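You operate a simulated robot arm through the tools that you are given. There is no shell and no other tool.

Carry out the task below with a simulated robot arm. There is one attempt and no reset: what you move stays moved.

Task
Plug the dryer in, switch its socket on and start it on low.
Fine: plug in while the switch is off; the dryer may run on.
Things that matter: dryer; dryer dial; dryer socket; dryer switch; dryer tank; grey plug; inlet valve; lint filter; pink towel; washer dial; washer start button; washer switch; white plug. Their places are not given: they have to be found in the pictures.

Only the result counts: the job must be done as asked and must still hold three seconds after the hand-in. Knocking over, shifting, dropping, spilling or breaking anything else fails it.

Robot
A 7-joint arm with a two-finger parallel gripper, fixed in place. Base frame: the origin is on the floor under the middle of its stand, x ahead of it, y to its left, z up. Readings come in cm, degrees, newtons and seconds.
It reaches about 147.9 cm from its shoulder. Its first joint turns from -166.0 to 166.0 degrees. Payload 4.4 kg.
The TCP is the grasp point between the finger pads, 2.3 cm short of the fingertips. In the tool frame z runs along the fingers and y along their closing line. Largest opening 9.4 cm; finger width 3.8, thickness 1; the body of the gripper, 5.4 by 9.6 cm, starts 3.9 cm behind the TCP.
Orientation is told as [roll, pitch, yaw] about the base's x, y, z axes, in that order, counted from this pose: with the fingers straight down and closing along the base's y, the tool's x points along the base's -x, its y along +y and its z along -z.

Tools
- The arm moves only by the tool send_rows. Its argument "rows" is a list of rows, each a list of 7 numbers: the shift along the base's x, y, z in cm, then the turn, a rotation vector about the base's x, y, z in degrees, then the opening, from 0 (shut) to 1 (fully open). In form: [[x, y, z, wx, wy, wz, claw], ...]. A call has 1 to 20 rows; each row is the pose to reach, as a shift and turn from the pose commanded when the call began. Rows are played at 5 a second. More than 5 cm and 8.6 degrees between two rows, or a gripper value outside its range, and nothing of the call is played. Where a pose cannot be reached the arm comes as near as it can. A force on the tool above 40 N (or 10 N above the force at the start of the call, whichever is more), or a blocked arm, ends the call early, and 0.2 s more pass. The fingers move at their own pace (about 7.2 cm/s each) and stop on an object; they squeeze with about 35 N. The grip force told is the motor's: it shows also when the fingers shut on nothing. Time passes only in rows, and 0.2 s behind the last, so rows that repeat a pose let the fingers close. The reply holds the time, the measured pose of the TCP, the force on the tool along the base axes, the opening and the grip force, in the units named above and with some noise, with the torque about the TCP (base axes, N m) and any sound that the robot's microphone picked up, and new pictures: "pictures" is both (left out), scene, wrist or none.
- Cameras (640 x 400 px; columns grow to the right, rows downward): "scene" is fixed at [4.98, 49.67, 150.1]; the picture's right is [0.41, -0.91, 0.00], its down [-0.62, -0.28, -0.73] and it looks along [0.66, 0.30, -0.68] (base axes); focal length 214 px, centre (320, 200). "wrist" rides on the gripper at [8.6, 1.6, -7.4] in the tool frame; the picture's right is [-0.18, 0.98, 0.00], its down [-0.58, -0.11, -0.81] and it looks along [-0.79, -0.15, 0.59] (tool axes); focal length 243 px, centre (320, 200).
- measure_at(camera, pixels): there is no depth. For up to 12 entries [column, row, z] of the newest picture of that camera ("zoom" is the newest enlarged one), the place [x, y] in the base frame at which the ray of that pixel passes the height z, good to about 0.2 cm. No time passes.
- inspect(camera, box): a new picture of the part [left, top, right, bottom] of that camera's present view, enlarged. No time passes.
- hand_in(): hands the job in; it is judged then, once.

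Leave the gripper open and the arm clear of the work at the hand-in unless told otherwise.

The tools are called after ">>>" as name(argument=value, ...) on one line, values as JSON. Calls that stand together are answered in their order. send_rows: Moves the arm, as the interface text tells. Its arguments: {"type":"object","properties":{"rows":{"type":"array","items":{"type":"array","items":{"type":"number"}}},"pictures":{"type":"string","enum":["both","scene","wrist","none"]}},"required":["rows"]} The other tools are called the same way: measure_at (camera, pixels) gives the place at which the rays of pixels pass given heights; inspect (camera, box) takes an enlarged picture of a part of a camera's view; hand_in () hands the job in.

At the start:

```text
time_s: 0.0
eef_pos: [61.34, 16.13, 118.82]
tcp_rot: [0.0, 0.0, -0.1]
wrist_force: [0.0, 0.2, -1.0]
moment: [0.0, -0.01, 0.01]
finger_gap: 9.4
gripper_force: 0.0
```

scene: 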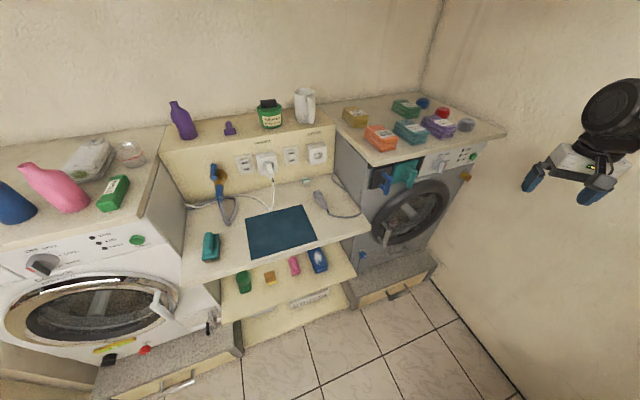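
wrist: 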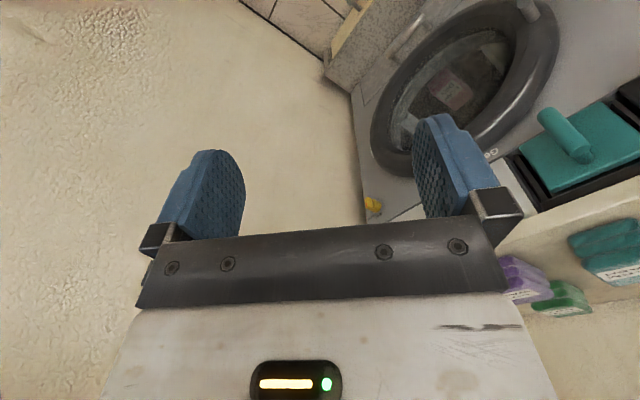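

I start by looking closer at the middle panel with the sockets and at both machines' control panels.

>>> inspect(camera="scene", box=[220, 130, 380, 230])

>>> inspect(camera="scene", box=[360, 120, 500, 210])

>>> inspect(camera="scene", box=[0, 210, 240, 370])

```text
4.00 times, centred on (300, 180) of scene
```

zoom: 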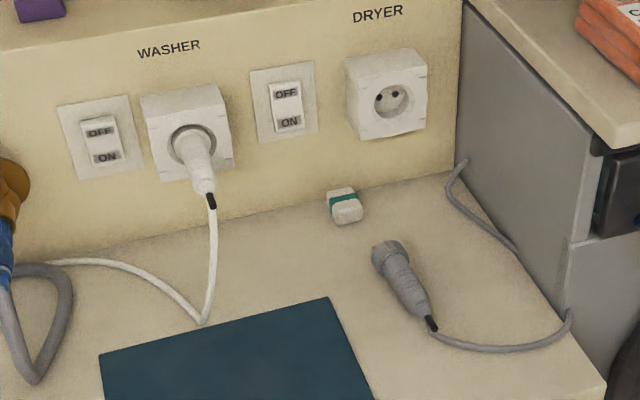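

```text
4.44 times, centred on (430, 165) of scene
```

zoom: 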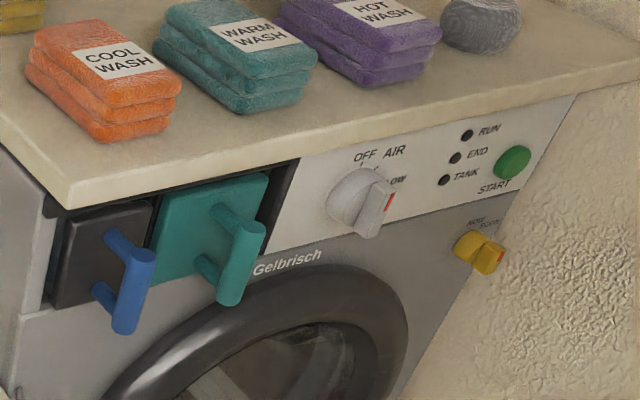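

```text
2.50 times, centred on (120, 290) of scene
```

zoom: 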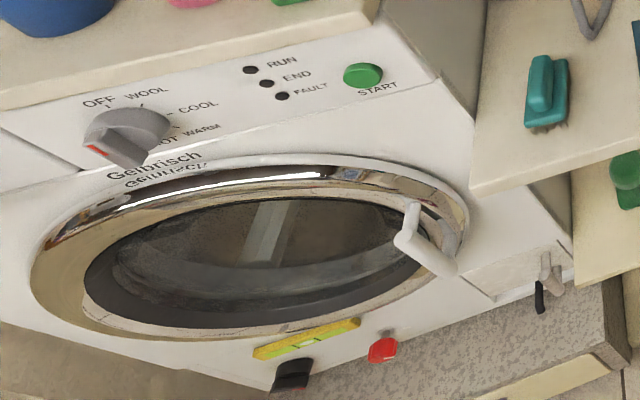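

The scene shows the grey plug lying loose on the counter at about (322,200), the dryer socket at (319,154), and its switch at (291,156). The dryer dial is at (444,165) and its start button at (472,155). I measure some rays first, then turn the wrist camera about 45° left for a second view.

>>> measure_at(camera="scene", pixels=[[319, 154, 100], [319, 154, 80], [291, 156, 100], [291, 156, 80], [444, 165, 100], [444, 165, 80], [472, 155, 100], [472, 155, 80], [316, 193, 80], [327, 210, 80], [165, 155, 100], [335, 125, 100]])

>>> send_rows(rows=[[-2, 3, 0, 0, 0, 7.5, 1], [-4, 6, 0, 0, 0, 15, 1], [-6, 9, 0, 0, 0, 22.5, 1], [-8, 12, 0, 0, 0, 30, 1], [-10, 15, 0, 0, 0, 37.5, 1], [-12, 18, 0, 0, 0, 45, 1], [-12, 20, 0, 0, 0, 45, 1]])

```text
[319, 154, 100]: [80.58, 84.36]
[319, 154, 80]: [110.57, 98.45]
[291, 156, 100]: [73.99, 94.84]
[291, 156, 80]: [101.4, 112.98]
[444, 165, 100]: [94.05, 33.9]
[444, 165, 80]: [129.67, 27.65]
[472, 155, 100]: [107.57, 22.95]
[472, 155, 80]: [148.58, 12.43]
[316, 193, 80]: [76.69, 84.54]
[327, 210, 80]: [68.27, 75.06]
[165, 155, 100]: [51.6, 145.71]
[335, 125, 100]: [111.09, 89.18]
```

```text
time_s: 1.6
eef_pos: [49.26, 36.24, 118.84]
tcp_rot: [0.0, 0.1, 45.1]
wrist_force: [0.2, -0.2, -0.5]
moment: [0.02, 0.0, 0.01]
finger_gap: 9.42
gripper_force: 0.1
```

scene: 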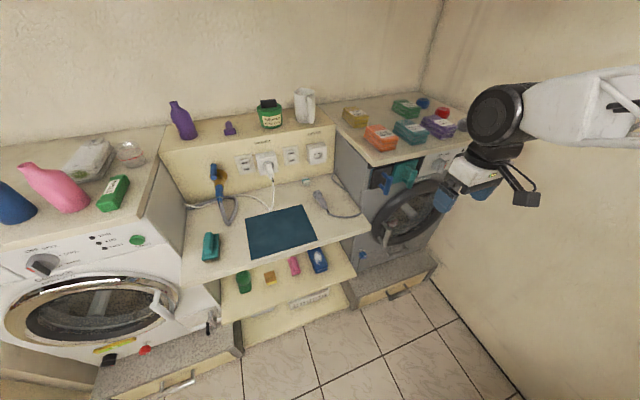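
wrist: 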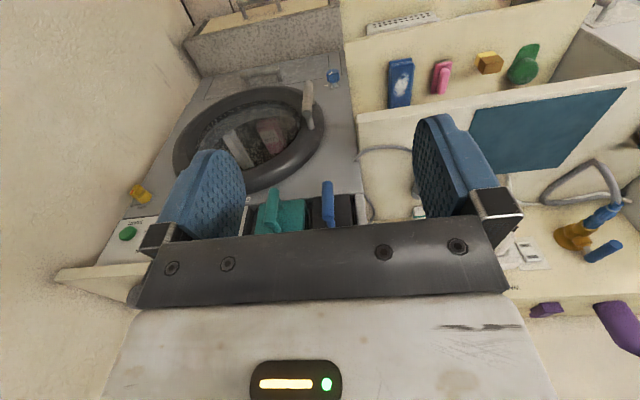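

The wrist image is upside down. In it I see the start button at (127,233), the yellow knob at (140,194), mat corners at (625,88) and (557,172), and the counter's near edge. I triangulate these against the scene view.

>>> measure_at(camera="wrist", pixels=[[127, 233, 100], [127, 233, 80], [140, 194, 90], [140, 194, 70], [625, 88, 90], [625, 88, 70], [557, 172, 90], [557, 172, 70], [357, 118, 90], [357, 118, 70]])

>>> measure_at(camera="scene", pixels=[[250, 258, 90], [250, 258, 70], [245, 213, 90], [245, 213, 70], [370, 233, 90], [370, 233, 70], [468, 177, 90], [468, 177, 70], [302, 205, 80], [317, 240, 80]])

>>> inspect(camera="wrist", box=[100, 80, 380, 260])

>>> inspect(camera="scene", box=[230, 140, 330, 200])

```text
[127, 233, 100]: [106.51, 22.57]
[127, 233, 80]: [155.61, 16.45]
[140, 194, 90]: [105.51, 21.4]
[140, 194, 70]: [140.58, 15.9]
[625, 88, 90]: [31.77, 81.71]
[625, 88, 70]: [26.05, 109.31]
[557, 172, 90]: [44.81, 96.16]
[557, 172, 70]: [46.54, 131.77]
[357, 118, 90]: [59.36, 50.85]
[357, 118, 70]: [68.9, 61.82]
```

```text
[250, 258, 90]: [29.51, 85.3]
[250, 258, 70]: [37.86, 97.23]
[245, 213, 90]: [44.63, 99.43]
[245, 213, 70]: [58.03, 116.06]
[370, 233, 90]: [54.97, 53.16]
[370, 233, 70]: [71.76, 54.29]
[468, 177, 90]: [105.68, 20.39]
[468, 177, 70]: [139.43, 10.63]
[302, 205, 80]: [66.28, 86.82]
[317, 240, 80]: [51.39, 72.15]
```

```text
2.22 times, centred on (240, 170) of wrist
```

zoom: 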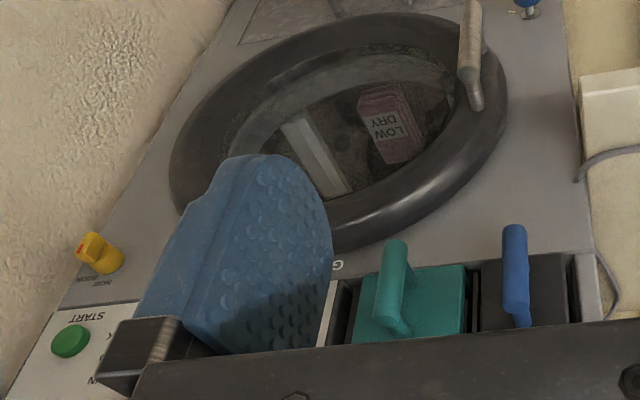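

```text
6.40 times, centred on (280, 170) of scene
```

zoom: 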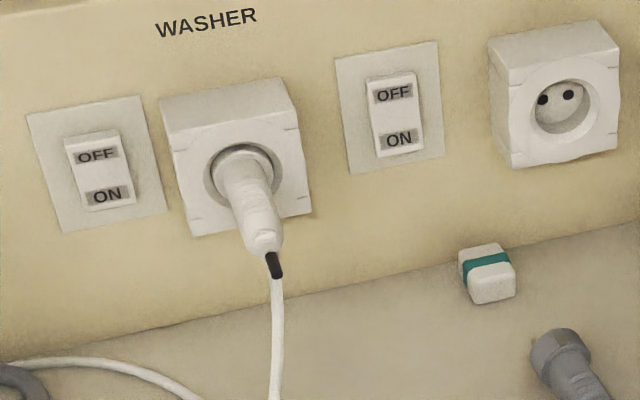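

Rough fixes: the counter top is at z≈86 cm and the furniture is turned about 45°. The dryer socket is near (81,84.5,100) and the plug lies around (64.5,76,88). I move the wrist camera to a spot before and above the plug for a close view.

>>> send_rows(rows=[[1.1, 4.2, -1.3, 0, 0, 0, 1], [2.2, 8.4, -2.6, 0, 0, 0, 1], [3.3, 12.6, -3.9, 0, 0, 0, 1], [4.4, 16.9, -5.2, 0, 0, 0, 1], [5.5, 21.1, -6.5, 0, 0, 0, 1], [6.6, 25.3, -7.8, 0, 0, 0, 1], [7.7, 29.6, -9.1, 0, 0, 0, 1], [8.7, 33.8, -10.4, 0, 0, 0, 1]])

```text
time_s: 3.4
eef_pos: [57.93, 70.14, 108.51]
tcp_rot: [0.0, -0.1, 45.0]
wrist_force: [-0.1, 0.2, 0.5]
moment: [0.01, 0.0, -0.01]
finger_gap: 9.39
gripper_force: 0.2
```

scene: 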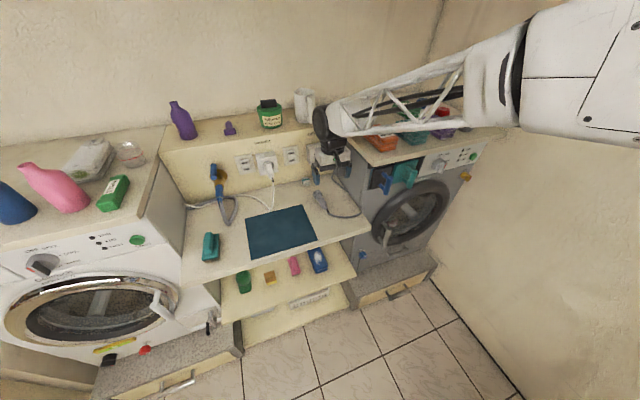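
wrist: 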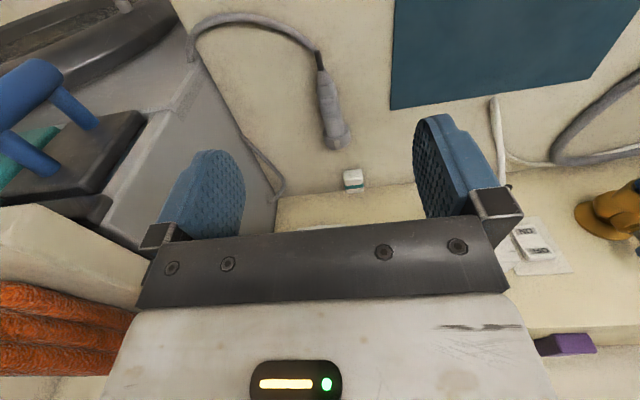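

The plug is in view of the wrist camera, with its head near (337,140) and its tail near (320,58). I enlarge it.

>>> inspect(camera="wrist", box=[240, 20, 440, 200])

>>> inspect(camera="scene", box=[290, 175, 350, 225])

```text
2.22 times, centred on (340, 110) of wrist
```

zoom: 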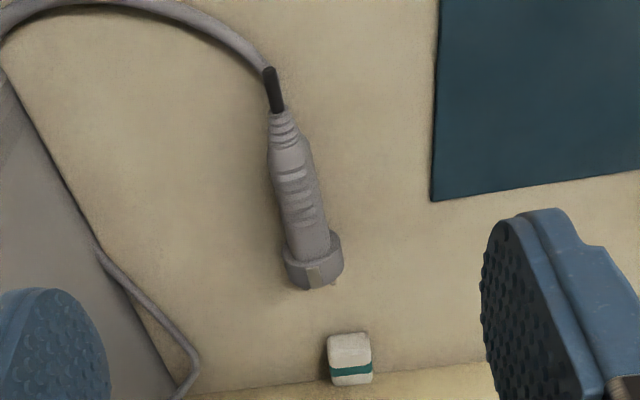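

```text
8.00 times, centred on (320, 200) of scene
```

zoom: 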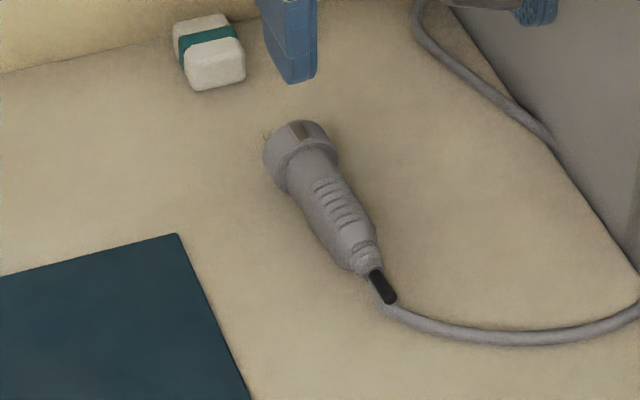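

I measure matched points in both views: the top clip on the plug's head, the plug tail, and the mat corner.

>>> measure_at(camera="wrist", pixels=[[338.2, 144.2, 90], [338.2, 144.2, 86], [323.4, 69.5, 90], [323.4, 69.5, 86], [390, 110.9, 90], [390, 110.9, 86], [589, 79, 86]])

>>> measure_at(camera="scene", pixels=[[317.5, 191.3, 90], [317.5, 191.3, 86], [326.5, 208.7, 90], [326.5, 208.7, 86], [302.1, 204.1, 90], [302.1, 204.1, 86]])

```text
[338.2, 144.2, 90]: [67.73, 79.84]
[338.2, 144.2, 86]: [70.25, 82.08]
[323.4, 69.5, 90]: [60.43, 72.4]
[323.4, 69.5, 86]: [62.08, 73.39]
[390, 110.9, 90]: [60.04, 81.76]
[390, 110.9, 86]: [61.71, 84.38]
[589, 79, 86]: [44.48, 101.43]
```

```text
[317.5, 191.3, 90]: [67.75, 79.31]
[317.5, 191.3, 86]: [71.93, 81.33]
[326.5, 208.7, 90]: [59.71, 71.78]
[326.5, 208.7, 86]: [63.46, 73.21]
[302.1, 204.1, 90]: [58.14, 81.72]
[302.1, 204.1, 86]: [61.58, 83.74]
```

The plug's top clip comes out at about (67.7,79.6,90) and its tail at about (61,72.7,88). Its axis is already close to the wall normal. Next I tilt the gripper 25° forward and shift slightly right, so the wrist camera sees the dryer socket and switch.

>>> send_rows(rows=[[1, -1, 1, 5.0, -5.0, 0, 1], [2, -2, 2, 10.0, -10.0, 0, 1], [3, -3, 3, 15.0, -15.0, 0, 1], [3, -3, 3, 18.0, -18.0, 0, 1], [3, -3, 3, 18.0, -18.0, 0, 1]])

```text
time_s: 4.6
eef_pos: [60.89, 66.89, 111.3]
tcp_rot: [0.0, -25.5, 45.0]
wrist_force: [-0.1, -0.6, -0.8]
moment: [-0.02, -0.02, -0.02]
finger_gap: 9.41
gripper_force: 0.0
```

scene: 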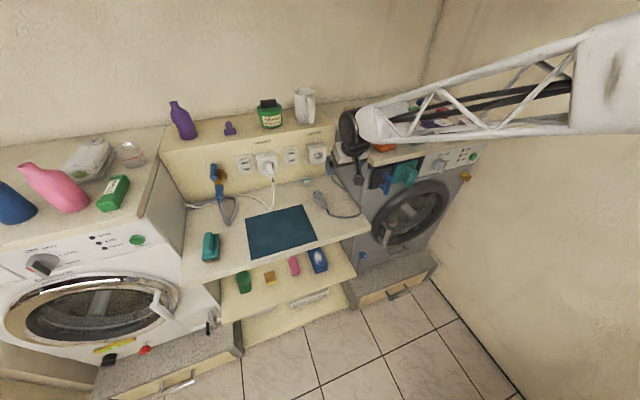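
wrist: 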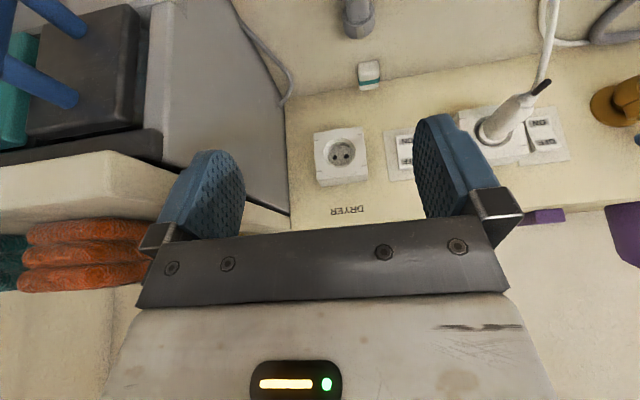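

The dryer socket now shows at about (342,154) in the wrist view. I enlarge it in both cameras for precise matching.

>>> inspect(camera="wrist", box=[280, 100, 440, 200])

>>> inspect(camera="scene", box=[270, 130, 350, 180])

```text
4.00 times, centred on (360, 150) of wrist
```

zoom: 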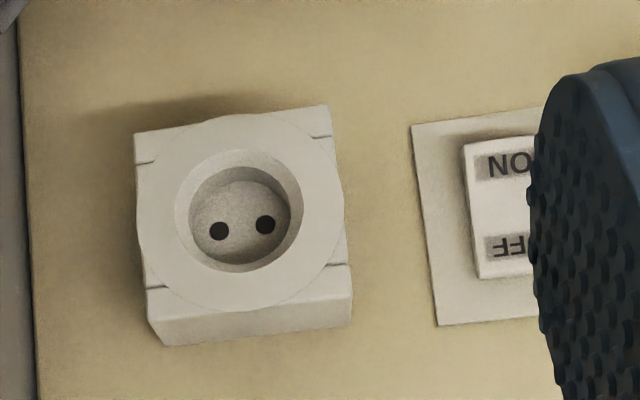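

```text
8.00 times, centred on (310, 155) of scene
```

zoom: 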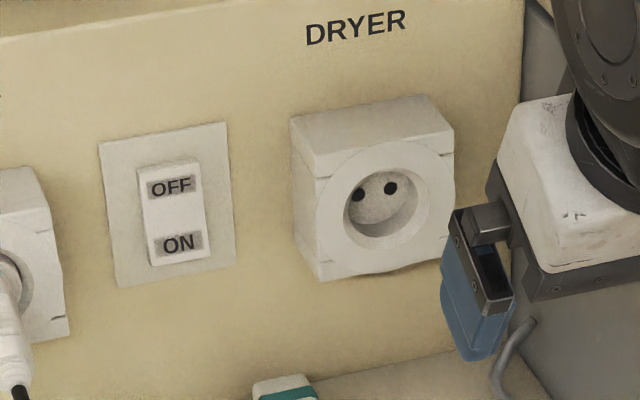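

I measure matched features: the socket recess centre, and the rocker's right-bottom and right-top corners.

>>> measure_at(camera="wrist", pixels=[[339.9, 152.8, 102], [339.9, 152.8, 98], [395.8, 136.8, 102], [395.8, 136.8, 98], [399.3, 169.8, 104], [399.3, 169.8, 100], [313.5, 133.3, 96], [362, 126.5, 96], [316.8, 179.3, 102], [368, 173, 102]])

>>> measure_at(camera="scene", pixels=[[318.4, 155.9, 102], [318.4, 155.9, 98], [296.3, 162, 102], [296.3, 162, 98], [295, 150.3, 104], [295, 150.3, 100], [292.5, 160.4, 98], [292.5, 160.4, 102]])

```text
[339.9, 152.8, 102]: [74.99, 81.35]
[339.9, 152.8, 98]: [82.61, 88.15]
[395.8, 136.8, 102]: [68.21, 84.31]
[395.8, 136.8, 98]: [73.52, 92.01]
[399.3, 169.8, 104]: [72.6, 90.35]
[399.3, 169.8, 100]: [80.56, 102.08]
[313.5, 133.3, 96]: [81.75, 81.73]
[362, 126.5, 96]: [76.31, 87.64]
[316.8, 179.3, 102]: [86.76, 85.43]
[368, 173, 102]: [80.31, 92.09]
```

```text
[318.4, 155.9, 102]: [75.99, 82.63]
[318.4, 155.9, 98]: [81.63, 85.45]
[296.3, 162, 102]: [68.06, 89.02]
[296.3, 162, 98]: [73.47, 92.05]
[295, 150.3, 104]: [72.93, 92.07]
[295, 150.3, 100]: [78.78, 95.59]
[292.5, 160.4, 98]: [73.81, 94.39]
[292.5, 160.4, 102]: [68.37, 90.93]
```

The dryer socket's recess centre is at about (77.9,83.7,100.6). The rocker spans z 98–103.2 and its OFF half (top) is pressed in. The wall normal is at about 45°. I now bring the open gripper above the plug's body with a 15° forward tilt.

>>> send_rows(rows=[[1.1, 2.6, -2, -2, 2, 0, 1], [2.2, 5.2, -4.5, -4, 4, 0, 1], [3.4, 7.8, -7.5, -6, 6, 0, 1], [4.5, 10.35, -10.5, -7.42, 7.42, 0, 1], [4.5, 10.35, -13, -7.42, 7.42, 0, 1], [4.5, 10.35, -13, -7.42, 7.42, 0, 1]])

```text
time_s: 6.0
eef_pos: [65.39, 77.49, 98.12]
tcp_rot: [0.0, -15.0, 45.1]
wrist_force: [-0.7, -0.5, 0.6]
moment: [-0.01, -0.01, 0.03]
finger_gap: 9.4
gripper_force: 0.0
```

scene: 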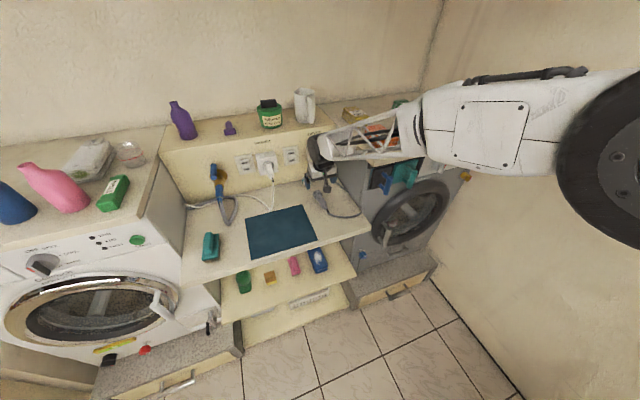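
wrist: 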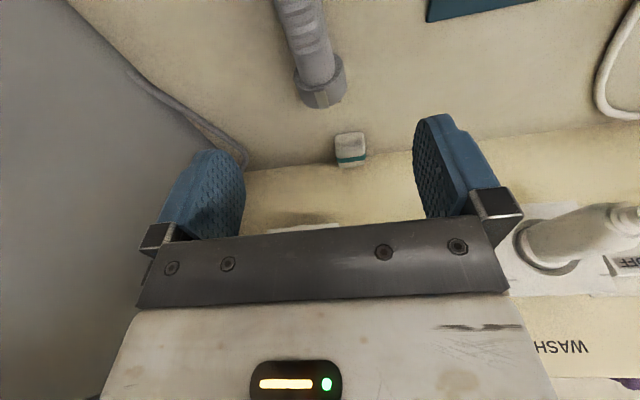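

The plug is in view with its head at about (322,95). I check its place from this closer view before I descend.

>>> inspect(camera="wrist", box=[240, 0, 400, 110])

>>> measure_at(camera="wrist", pixels=[[326, 98, 90], [319, 82, 90], [294, 84, 88], [346, 78, 88], [318, 56, 89], [290, 8, 89]])

```text
3.64 times, centred on (320, 55) of wrist
```

zoom: 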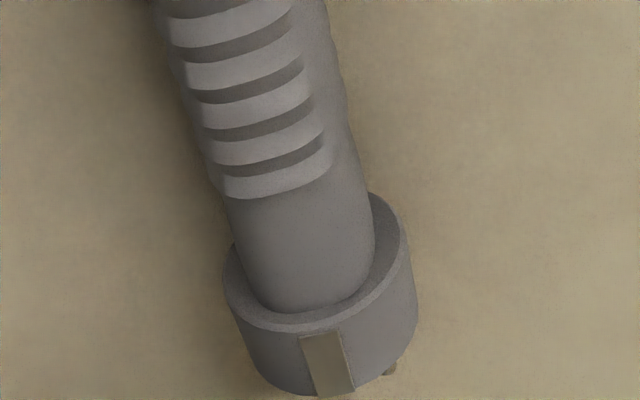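

```text
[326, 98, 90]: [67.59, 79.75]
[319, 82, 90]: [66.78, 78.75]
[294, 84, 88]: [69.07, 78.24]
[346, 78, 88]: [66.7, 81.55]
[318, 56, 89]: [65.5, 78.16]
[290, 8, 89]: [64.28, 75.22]
```

The head's rear rim is at about (67.2,79.1) and the current position lines up well. I descend over the plug body to about z=90.3 and check.

>>> send_rows(rows=[[-0.1, -0.1, -3, 0, 0, 0, 1], [-0.2, -0.2, -5.5, 0, 0, 0, 1], [-0.2, -0.2, -7, 0, 0, 0, 1], [-0.2, -0.2, -7.8, 0, 0, 0, 1], [-0.2, -0.2, -7.8, 0, 0, 0, 1]])

```text
time_s: 7.2
eef_pos: [65.36, 77.15, 90.62]
tcp_rot: [0.0, -15.0, 45.0]
wrist_force: [0.3, -0.1, 0.3]
moment: [-0.03, 0.0, -0.02]
finger_gap: 9.39
gripper_force: 0.1
```

scene: 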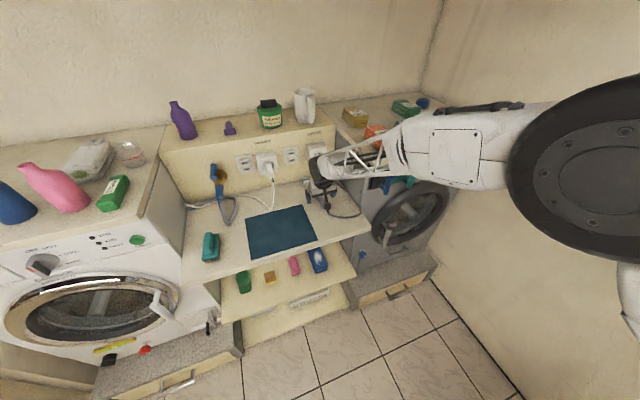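
wrist: 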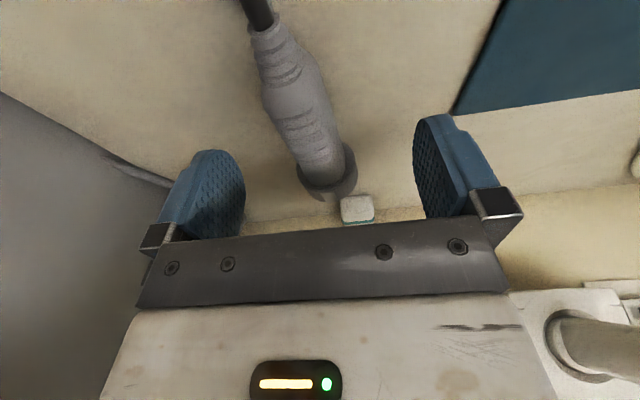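

The plug body sits between the open fingers. I lower 1.2 cm more and close on it.

>>> send_rows(rows=[[0, 0, -0.6, 0, 0, 0, 1], [0, 0, -1.2, 0, 0, 0, 1], [0, 0, -1.2, 0, 0, 0, 0.6], [0, 0, -1.2, 0, 0, 0, 0.3], [0, 0, -1.2, 0, 0, 0, 0], [0, 0, -1.2, 0, 0, 0, 0], [0, 0, -1.2, 0, 0, 0, 0]])

```text
time_s: 8.8
eef_pos: [65.27, 77.2, 89.39]
tcp_rot: [0.0, -15.0, 45.0]
wrist_force: [1.8, -1.5, 2.2]
moment: [-0.01, -0.12, -0.05]
finger_gap: 2.56
gripper_force: 35.0
```

scene: 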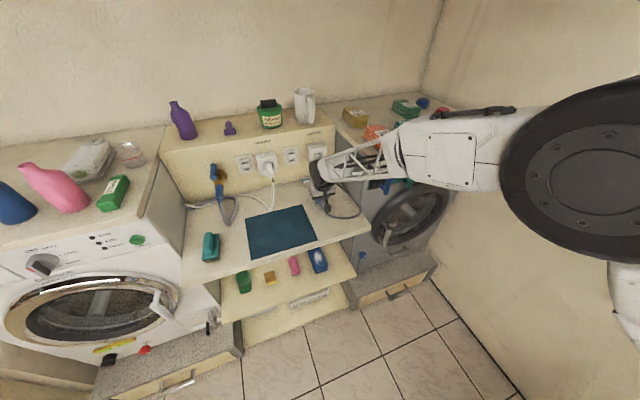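
wrist: 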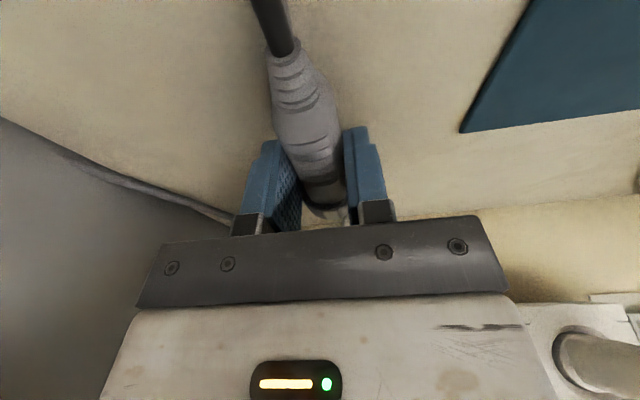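

The plug is gripped, with a gap of 2.56 cm and 35 N. I lift it straight up about 11.5 cm, toward the socket height.

>>> send_rows(rows=[[0, 0, 1.5, 0, 0, 0, 0], [0, 0, 4, 0, 0, 0, 0], [0, 0, 7, 0, 0, 0, 0], [0, 0, 10, 0, 0, 0, 0], [0, 0, 12.5, 0, 0, 0, 0], [0, 0, 12.5, 0, 0, 0, 0]])

```text
time_s: 10.2
eef_pos: [65.31, 77.07, 101.82]
tcp_rot: [0.0, -15.0, 45.0]
wrist_force: [0.0, -0.4, -1.2]
moment: [0.02, -0.04, 0.0]
finger_gap: 2.56
gripper_force: 34.9
```

scene: 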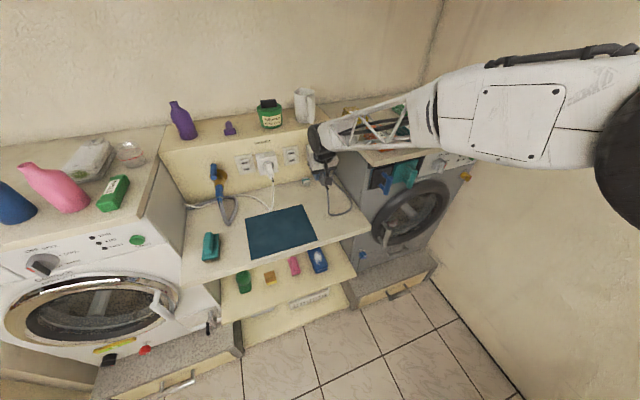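
wrist: 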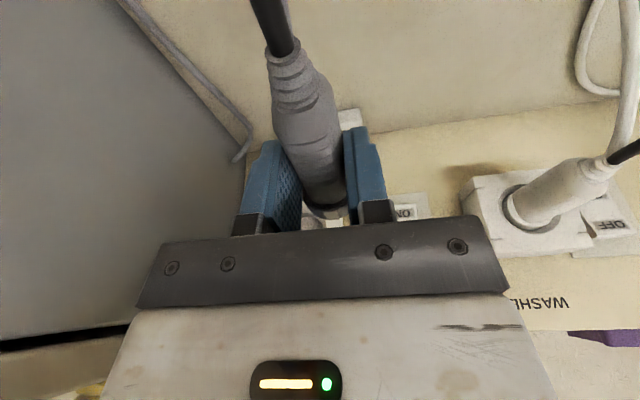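

The plug is lifted and held. I check its pose and the head closely in both views.

>>> inspect(camera="wrist", box=[220, 0, 440, 240])

>>> inspect(camera="scene", box=[280, 110, 360, 200])

```text
1.67 times, centred on (330, 120) of wrist
```

zoom: 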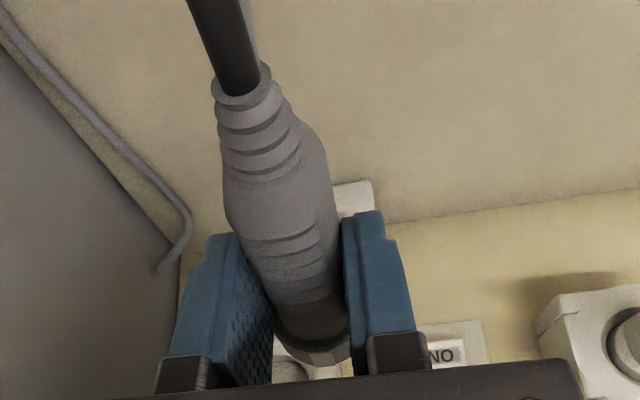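

```text
4.44 times, centred on (320, 155) of scene
```

zoom: 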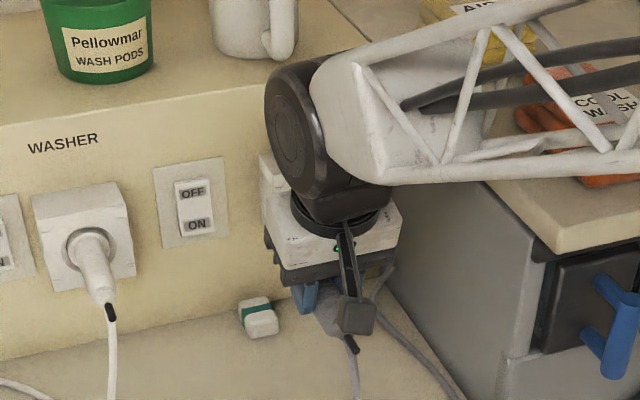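

I zoom further into the gap between the fingers, to see the head and the socket behind it.

>>> inspect(camera="wrist", box=[270, 150, 370, 230])

```text
5.00 times, centred on (320, 190) of wrist
```

zoom: 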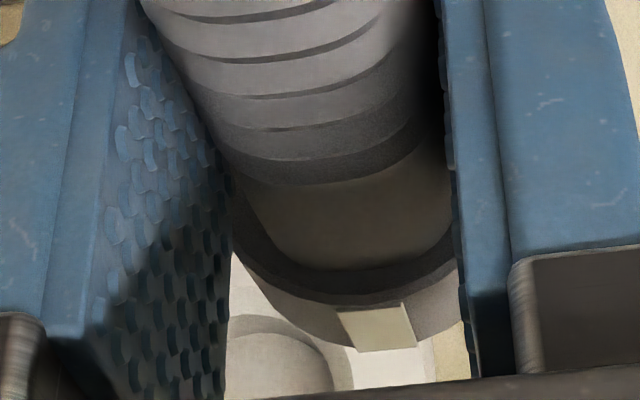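

The head's top clip is visible at zoom (375,328) and the socket recess lies behind it at lower left. I shift right along the wall by about 4.2 cm to line up with the socket, and move forward to a pre-insertion stand-off.

>>> send_rows(rows=[[1.5, -1.5, 0.1, 0, 0, 0, 0], [2.97, -2.97, 0.15, 0, 0, 0, 0], [4.3, -1.6, 0.15, 0, 0, 0, 0], [5.4, -0.6, 0.15, 0, 0, 0, 0], [6.36, 0.42, 0.15, 0, 0, 0, 0], [6.36, 0.42, 0.15, 0, 0, 0, 0]])

>>> inspect(camera="wrist", box=[270, 150, 370, 230])

```text
time_s: 11.6
eef_pos: [71.72, 77.49, 101.97]
tcp_rot: [0.0, -15.1, 45.0]
wrist_force: [0.0, -0.5, -1.1]
moment: [0.01, 0.0, 0.02]
finger_gap: 2.53
gripper_force: 35.2
```

scene: 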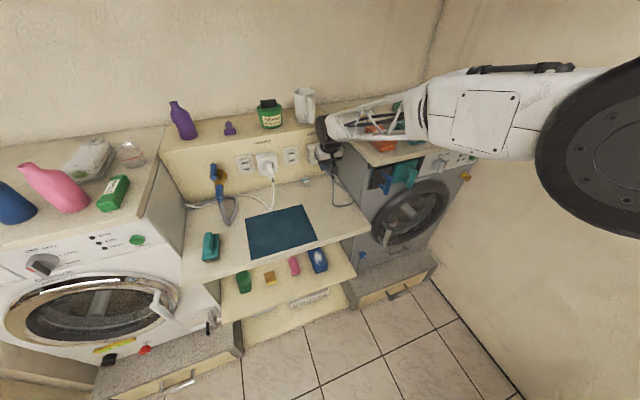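
wrist: 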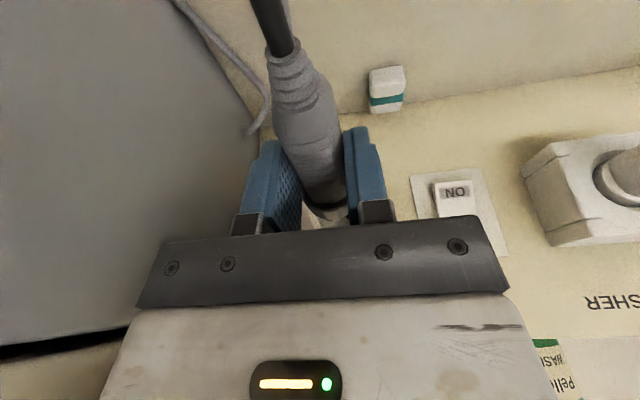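

```text
5.00 times, centred on (320, 190) of wrist
```

zoom: 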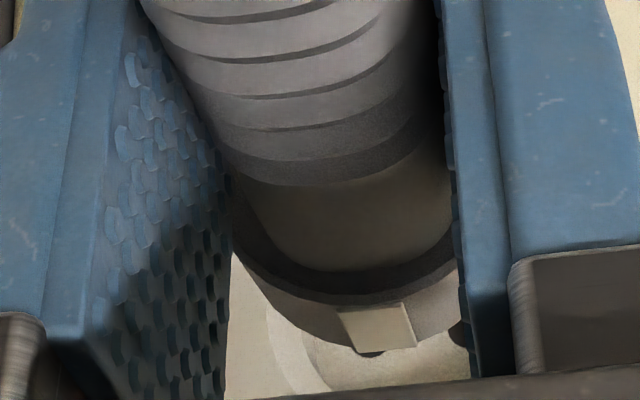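

Both pin holes show just past the plug head, at zoom (370,353) and (460,330), which matches my prediction. I zoom in more to check the height match.

>>> inspect(camera="wrist", box=[295, 185, 359, 225])

>>> inspect(camera="scene", box=[290, 130, 350, 200])

```text
10.00 times, centred on (327, 205) of wrist
```

zoom: 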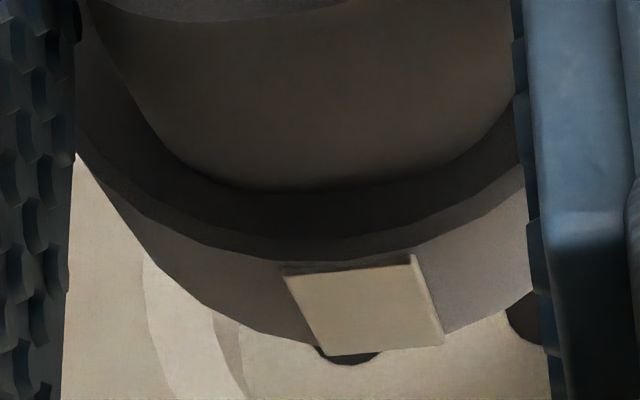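

```text
5.71 times, centred on (320, 165) of scene
```

zoom: 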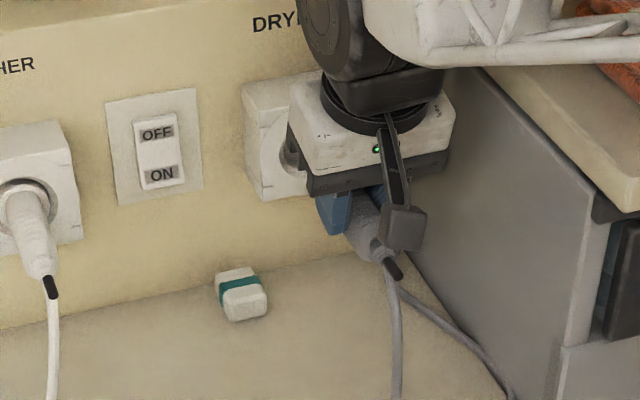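

From the fits, the plug axis is about 1.15 cm below the TCP and the socket axis is at z≈100.5, t≈−4.0. I lower 0.25 cm and advance slowly toward the socket, watching the force.

>>> send_rows(rows=[[0.05, -0.05, -0.25, 0, 0, 0, 0], [0.45, 0.35, -0.25, 0, 0, 0, 0], [0.85, 0.75, -0.25, 0, 0, 0, 0], [1.25, 1.15, -0.25, 0, 0, 0, 0], [1.65, 1.55, -0.25, 0, 0, 0, 0], [1.65, 1.55, -0.25, 0, 0, 0, 0]])

>>> inspect(camera="wrist", box=[295, 185, 359, 225])

```text
time_s: 13.0
eef_pos: [73.32, 79.14, 101.81]
tcp_rot: [0.0, -15.1, 45.0]
wrist_force: [-1.2, 0.1, 0.3]
moment: [0.03, -0.01, 0.0]
finger_gap: 2.55
gripper_force: 35.0
```

scene: 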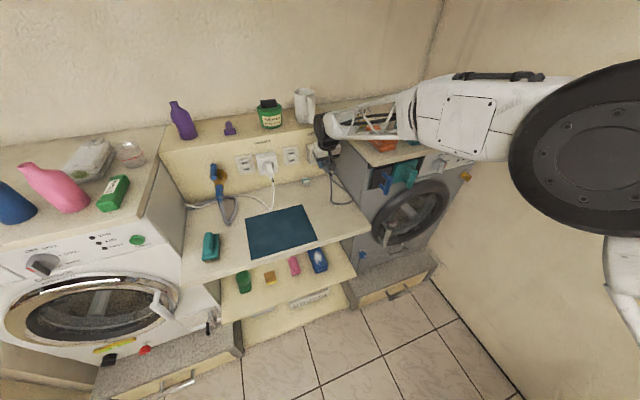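
wrist: 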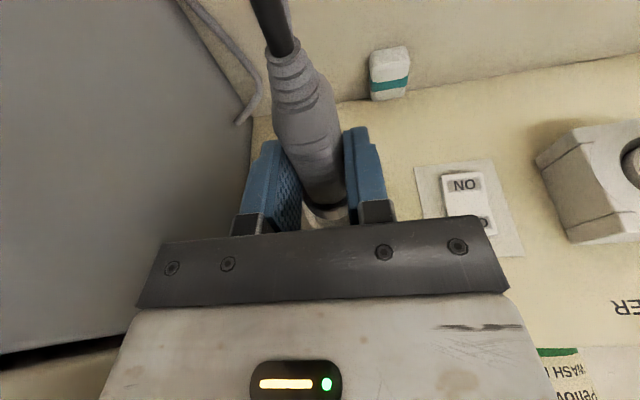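

```text
10.00 times, centred on (327, 205) of wrist
```

zoom: 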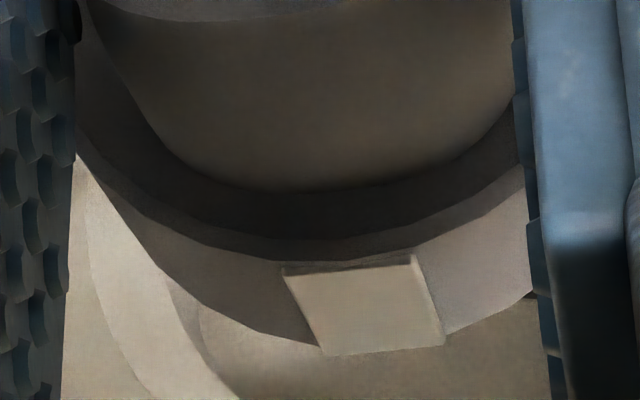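

The force is still near zero and the head is centred in front of the recess. I continue advancing in small steps.

>>> send_rows(rows=[[0.2, 0.2, 0, 0, 0, 0, 0], [0.4, 0.4, 0, 0, 0, 0, 0], [0.6, 0.6, 0, 0, 0, 0, 0], [0.8, 0.8, 0, 0, 0, 0, 0], [1.0, 1.0, 0, 0, 0, 0, 0], [1.0, 1.0, 0, 0, 0, 0, 0]])

>>> inspect(camera="wrist", box=[295, 185, 359, 225])

```text
time_s: 14.4
eef_pos: [74.38, 80.03, 101.73]
tcp_rot: [0.0, -14.9, 45.1]
wrist_force: [-0.3, -0.7, -0.4]
moment: [-0.01, 0.0, -0.03]
finger_gap: 2.52
gripper_force: 34.6
```

scene: 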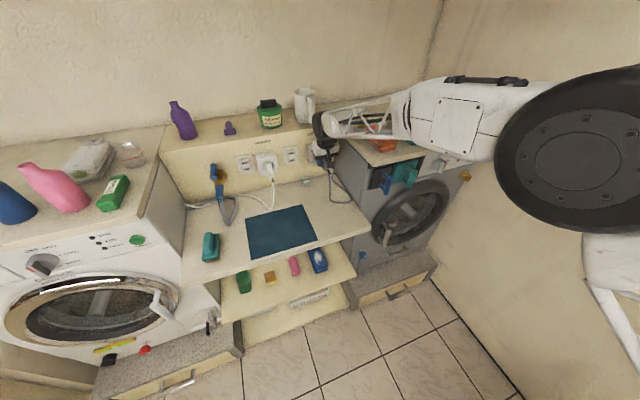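
wrist: 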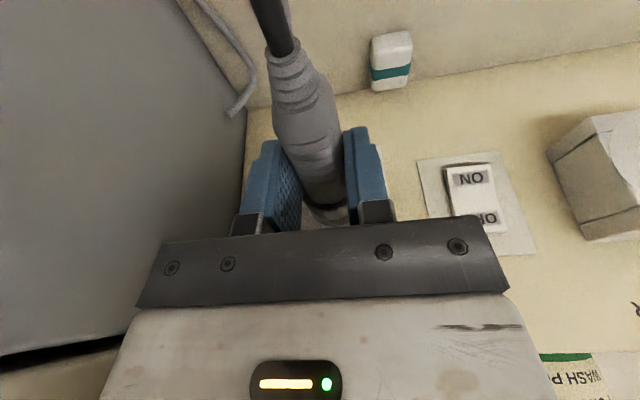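

```text
10.00 times, centred on (327, 205) of wrist
```

zoom: 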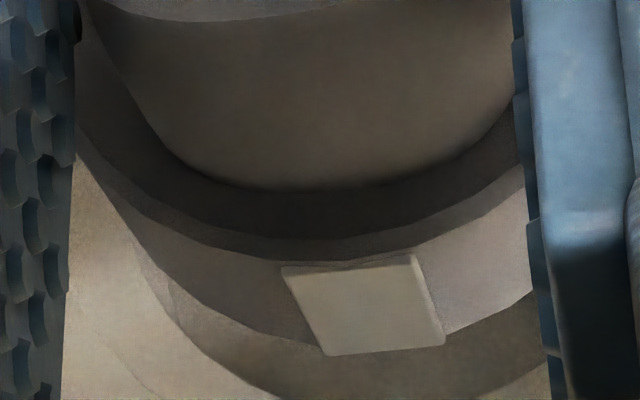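

Still no contact and the head is entering the recess. I continue forward.

>>> send_rows(rows=[[0.15, 0.15, 0, 0, 0, 0, 0], [0.3, 0.3, 0, 0, 0, 0, 0], [0.45, 0.45, 0, 0, 0, 0, 0], [0.6, 0.6, 0, 0, 0, 0, 0], [0.75, 0.75, 0, 0, 0, 0, 0], [0.9, 0.9, 0, 0, 0, 0, 0], [0.9, 0.9, 0, 0, 0, 0, 0]])

>>> inspect(camera="wrist", box=[295, 185, 359, 225])

```text
time_s: 16.0
eef_pos: [75.25, 80.96, 101.67]
tcp_rot: [0.0, -15.1, 45.0]
wrist_force: [-0.6, 0.2, -1.0]
moment: [0.0, -0.04, 0.02]
finger_gap: 2.56
gripper_force: 34.9
```

scene: 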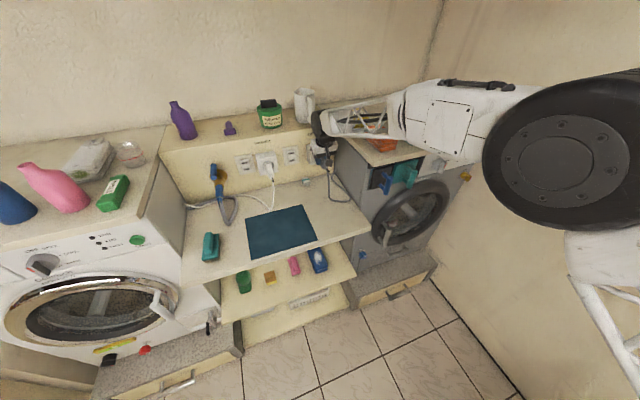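
wrist: 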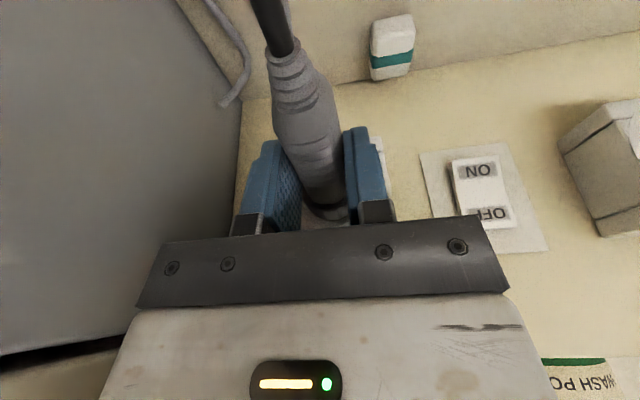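

```text
10.00 times, centred on (327, 205) of wrist
```

zoom: 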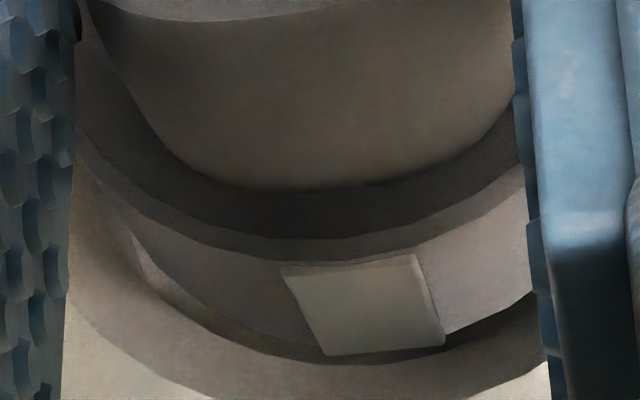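

The head is inside the recess rim with no resisting force. I push on further in small steps.

>>> send_rows(rows=[[0.12, 0.12, 0, 0, 0, 0, 0], [0.24, 0.24, 0, 0, 0, 0, 0], [0.36, 0.36, 0, 0, 0, 0, 0], [0.48, 0.48, 0, 0, 0, 0, 0], [0.6, 0.6, 0, 0, 0, 0, 0], [0.72, 0.72, 0, 0, 0, 0, 0], [0.84, 0.84, 0, 0, 0, 0, 0], [0.84, 0.84, 0, 0, 0, 0, 0]])

>>> inspect(camera="wrist", box=[295, 185, 359, 225])

```text
time_s: 17.8
eef_pos: [76.16, 81.7, 101.66]
tcp_rot: [0.0, -14.8, 45.0]
wrist_force: [0.6, -3.5, -7.4]
moment: [-0.21, 0.21, -0.08]
finger_gap: 2.54
gripper_force: 35.1
```

scene: 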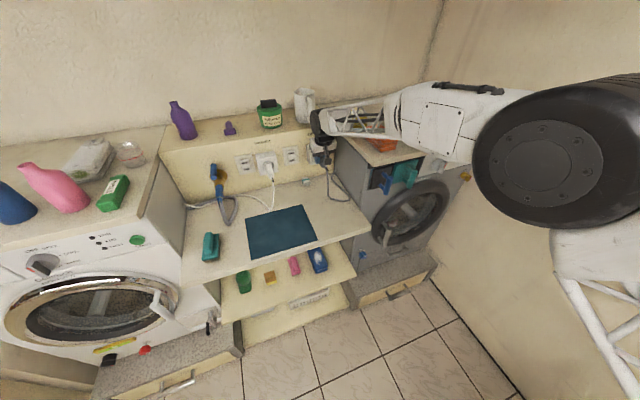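
wrist: 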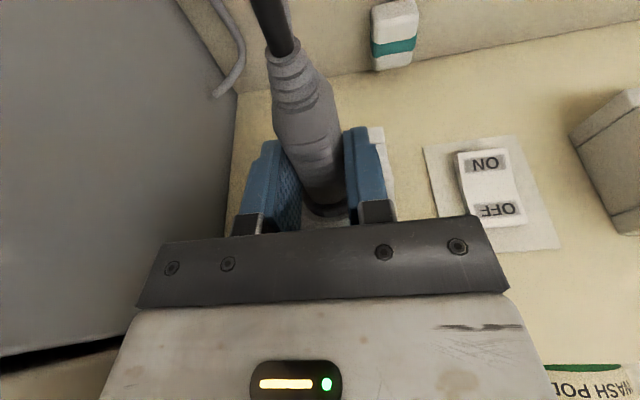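

```text
10.00 times, centred on (327, 205) of wrist
```

zoom: 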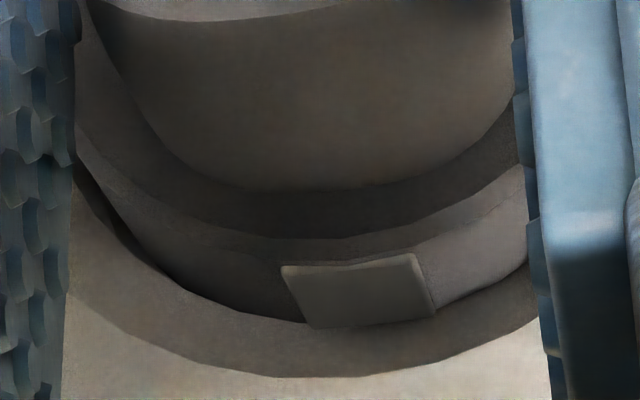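

Contact begins, with about 7 N pushing down on the tool, so the plug is slightly high. I lower a touch and keep pushing in.

>>> send_rows(rows=[[0, 0, -0.1, 0, 0, 0, 0], [0.1, 0.1, -0.12, 0, 0, 0, 0], [0.2, 0.2, -0.12, 0, 0, 0, 0], [0.3, 0.3, -0.12, 0, 0, 0, 0], [0.4, 0.4, -0.12, 0, 0, 0, 0], [0.4, 0.4, -0.12, 0, 0, 0, 0]])

>>> inspect(camera="wrist", box=[295, 185, 359, 225])

```text
time_s: 19.2
eef_pos: [76.46, 82.2, 101.66]
tcp_rot: [0.0, -14.9, 44.9]
wrist_force: [-26.4, -27.6, 1.2]
moment: [-0.63, 0.67, -0.05]
finger_gap: 2.53
gripper_force: 34.9
```

scene: 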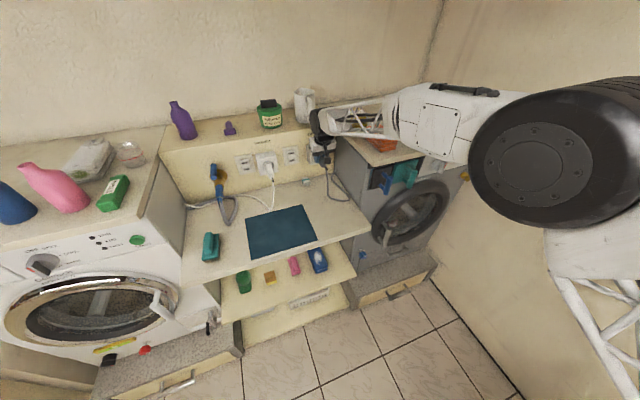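
wrist: 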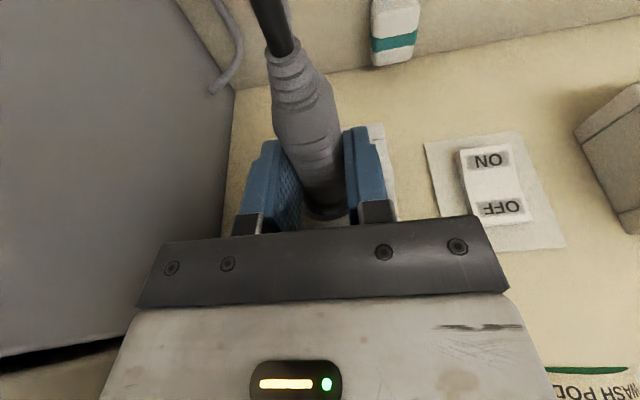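

```text
10.00 times, centred on (327, 205) of wrist
```

zoom: 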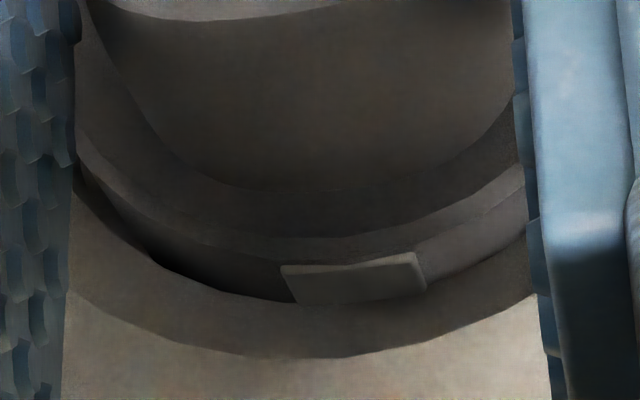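

Resistance is now about 38 N along the normal, and the head is in well past the point where blocked pins would have stopped it. I push slightly more to check whether it's bottomed out.

>>> send_rows(rows=[[0.05, 0.05, 0.1, 0, 0, 0, 0], [0.1, 0.1, 0.1, 0, 0, 0, 0], [0.15, 0.15, 0.1, 0, 0, 0, 0], [0.15, 0.15, 0.1, 0, 0, 0, 0]])

>>> inspect(camera="wrist", box=[295, 185, 359, 225])

```text
time_s: 19.6
eef_pos: [76.46, 82.25, 101.63]
tcp_rot: [0.0, -14.8, 45.0]
wrist_force: [-12.3, -12.1, 1.2]
moment: [0.17, -0.19, -0.03]
finger_gap: 2.52
gripper_force: 35.3
stopped in row 1: the force on the tool passed its limit at 52 N (the readings are from after the stop); the commanded pose is now the measured one
```

scene: 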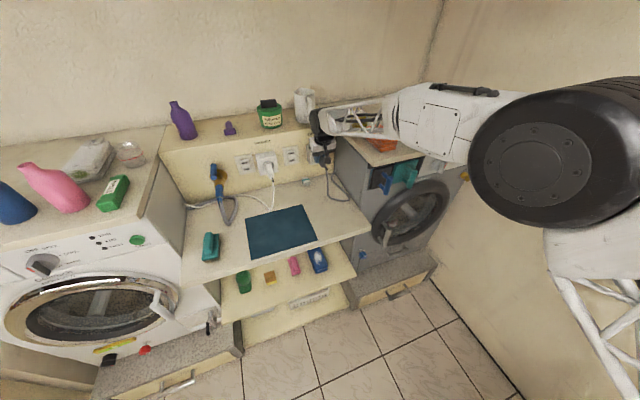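
wrist: 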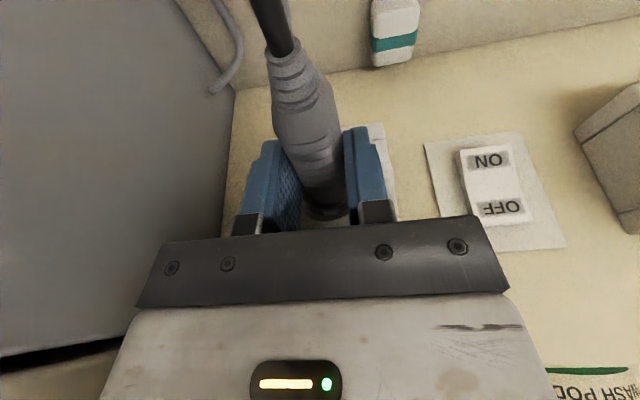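

```text
10.00 times, centred on (327, 205) of wrist
```

zoom: 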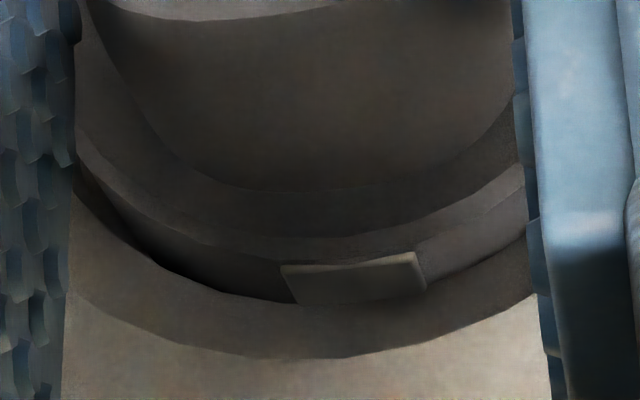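

It hit a hard stop at n≈112.2. I need to know whether that's the plug bottoming out or the fingers touching the socket block, so I look at the block corner beside the right finger.

>>> inspect(camera="wrist", box=[340, 110, 436, 230])

>>> inspect(camera="scene", box=[285, 125, 355, 175])

```text
3.33 times, centred on (388, 170) of wrist
```

zoom: 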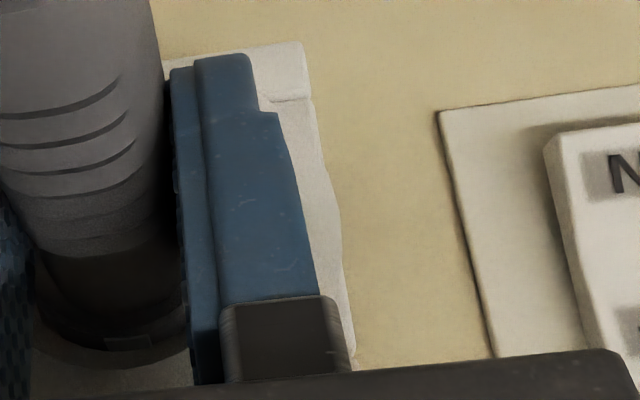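

```text
8.00 times, centred on (320, 150) of scene
```

zoom: 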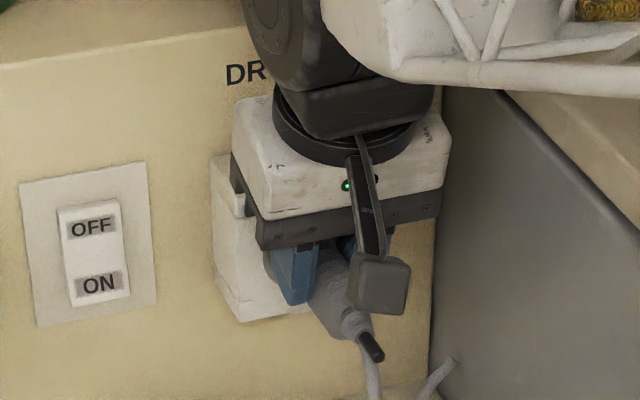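

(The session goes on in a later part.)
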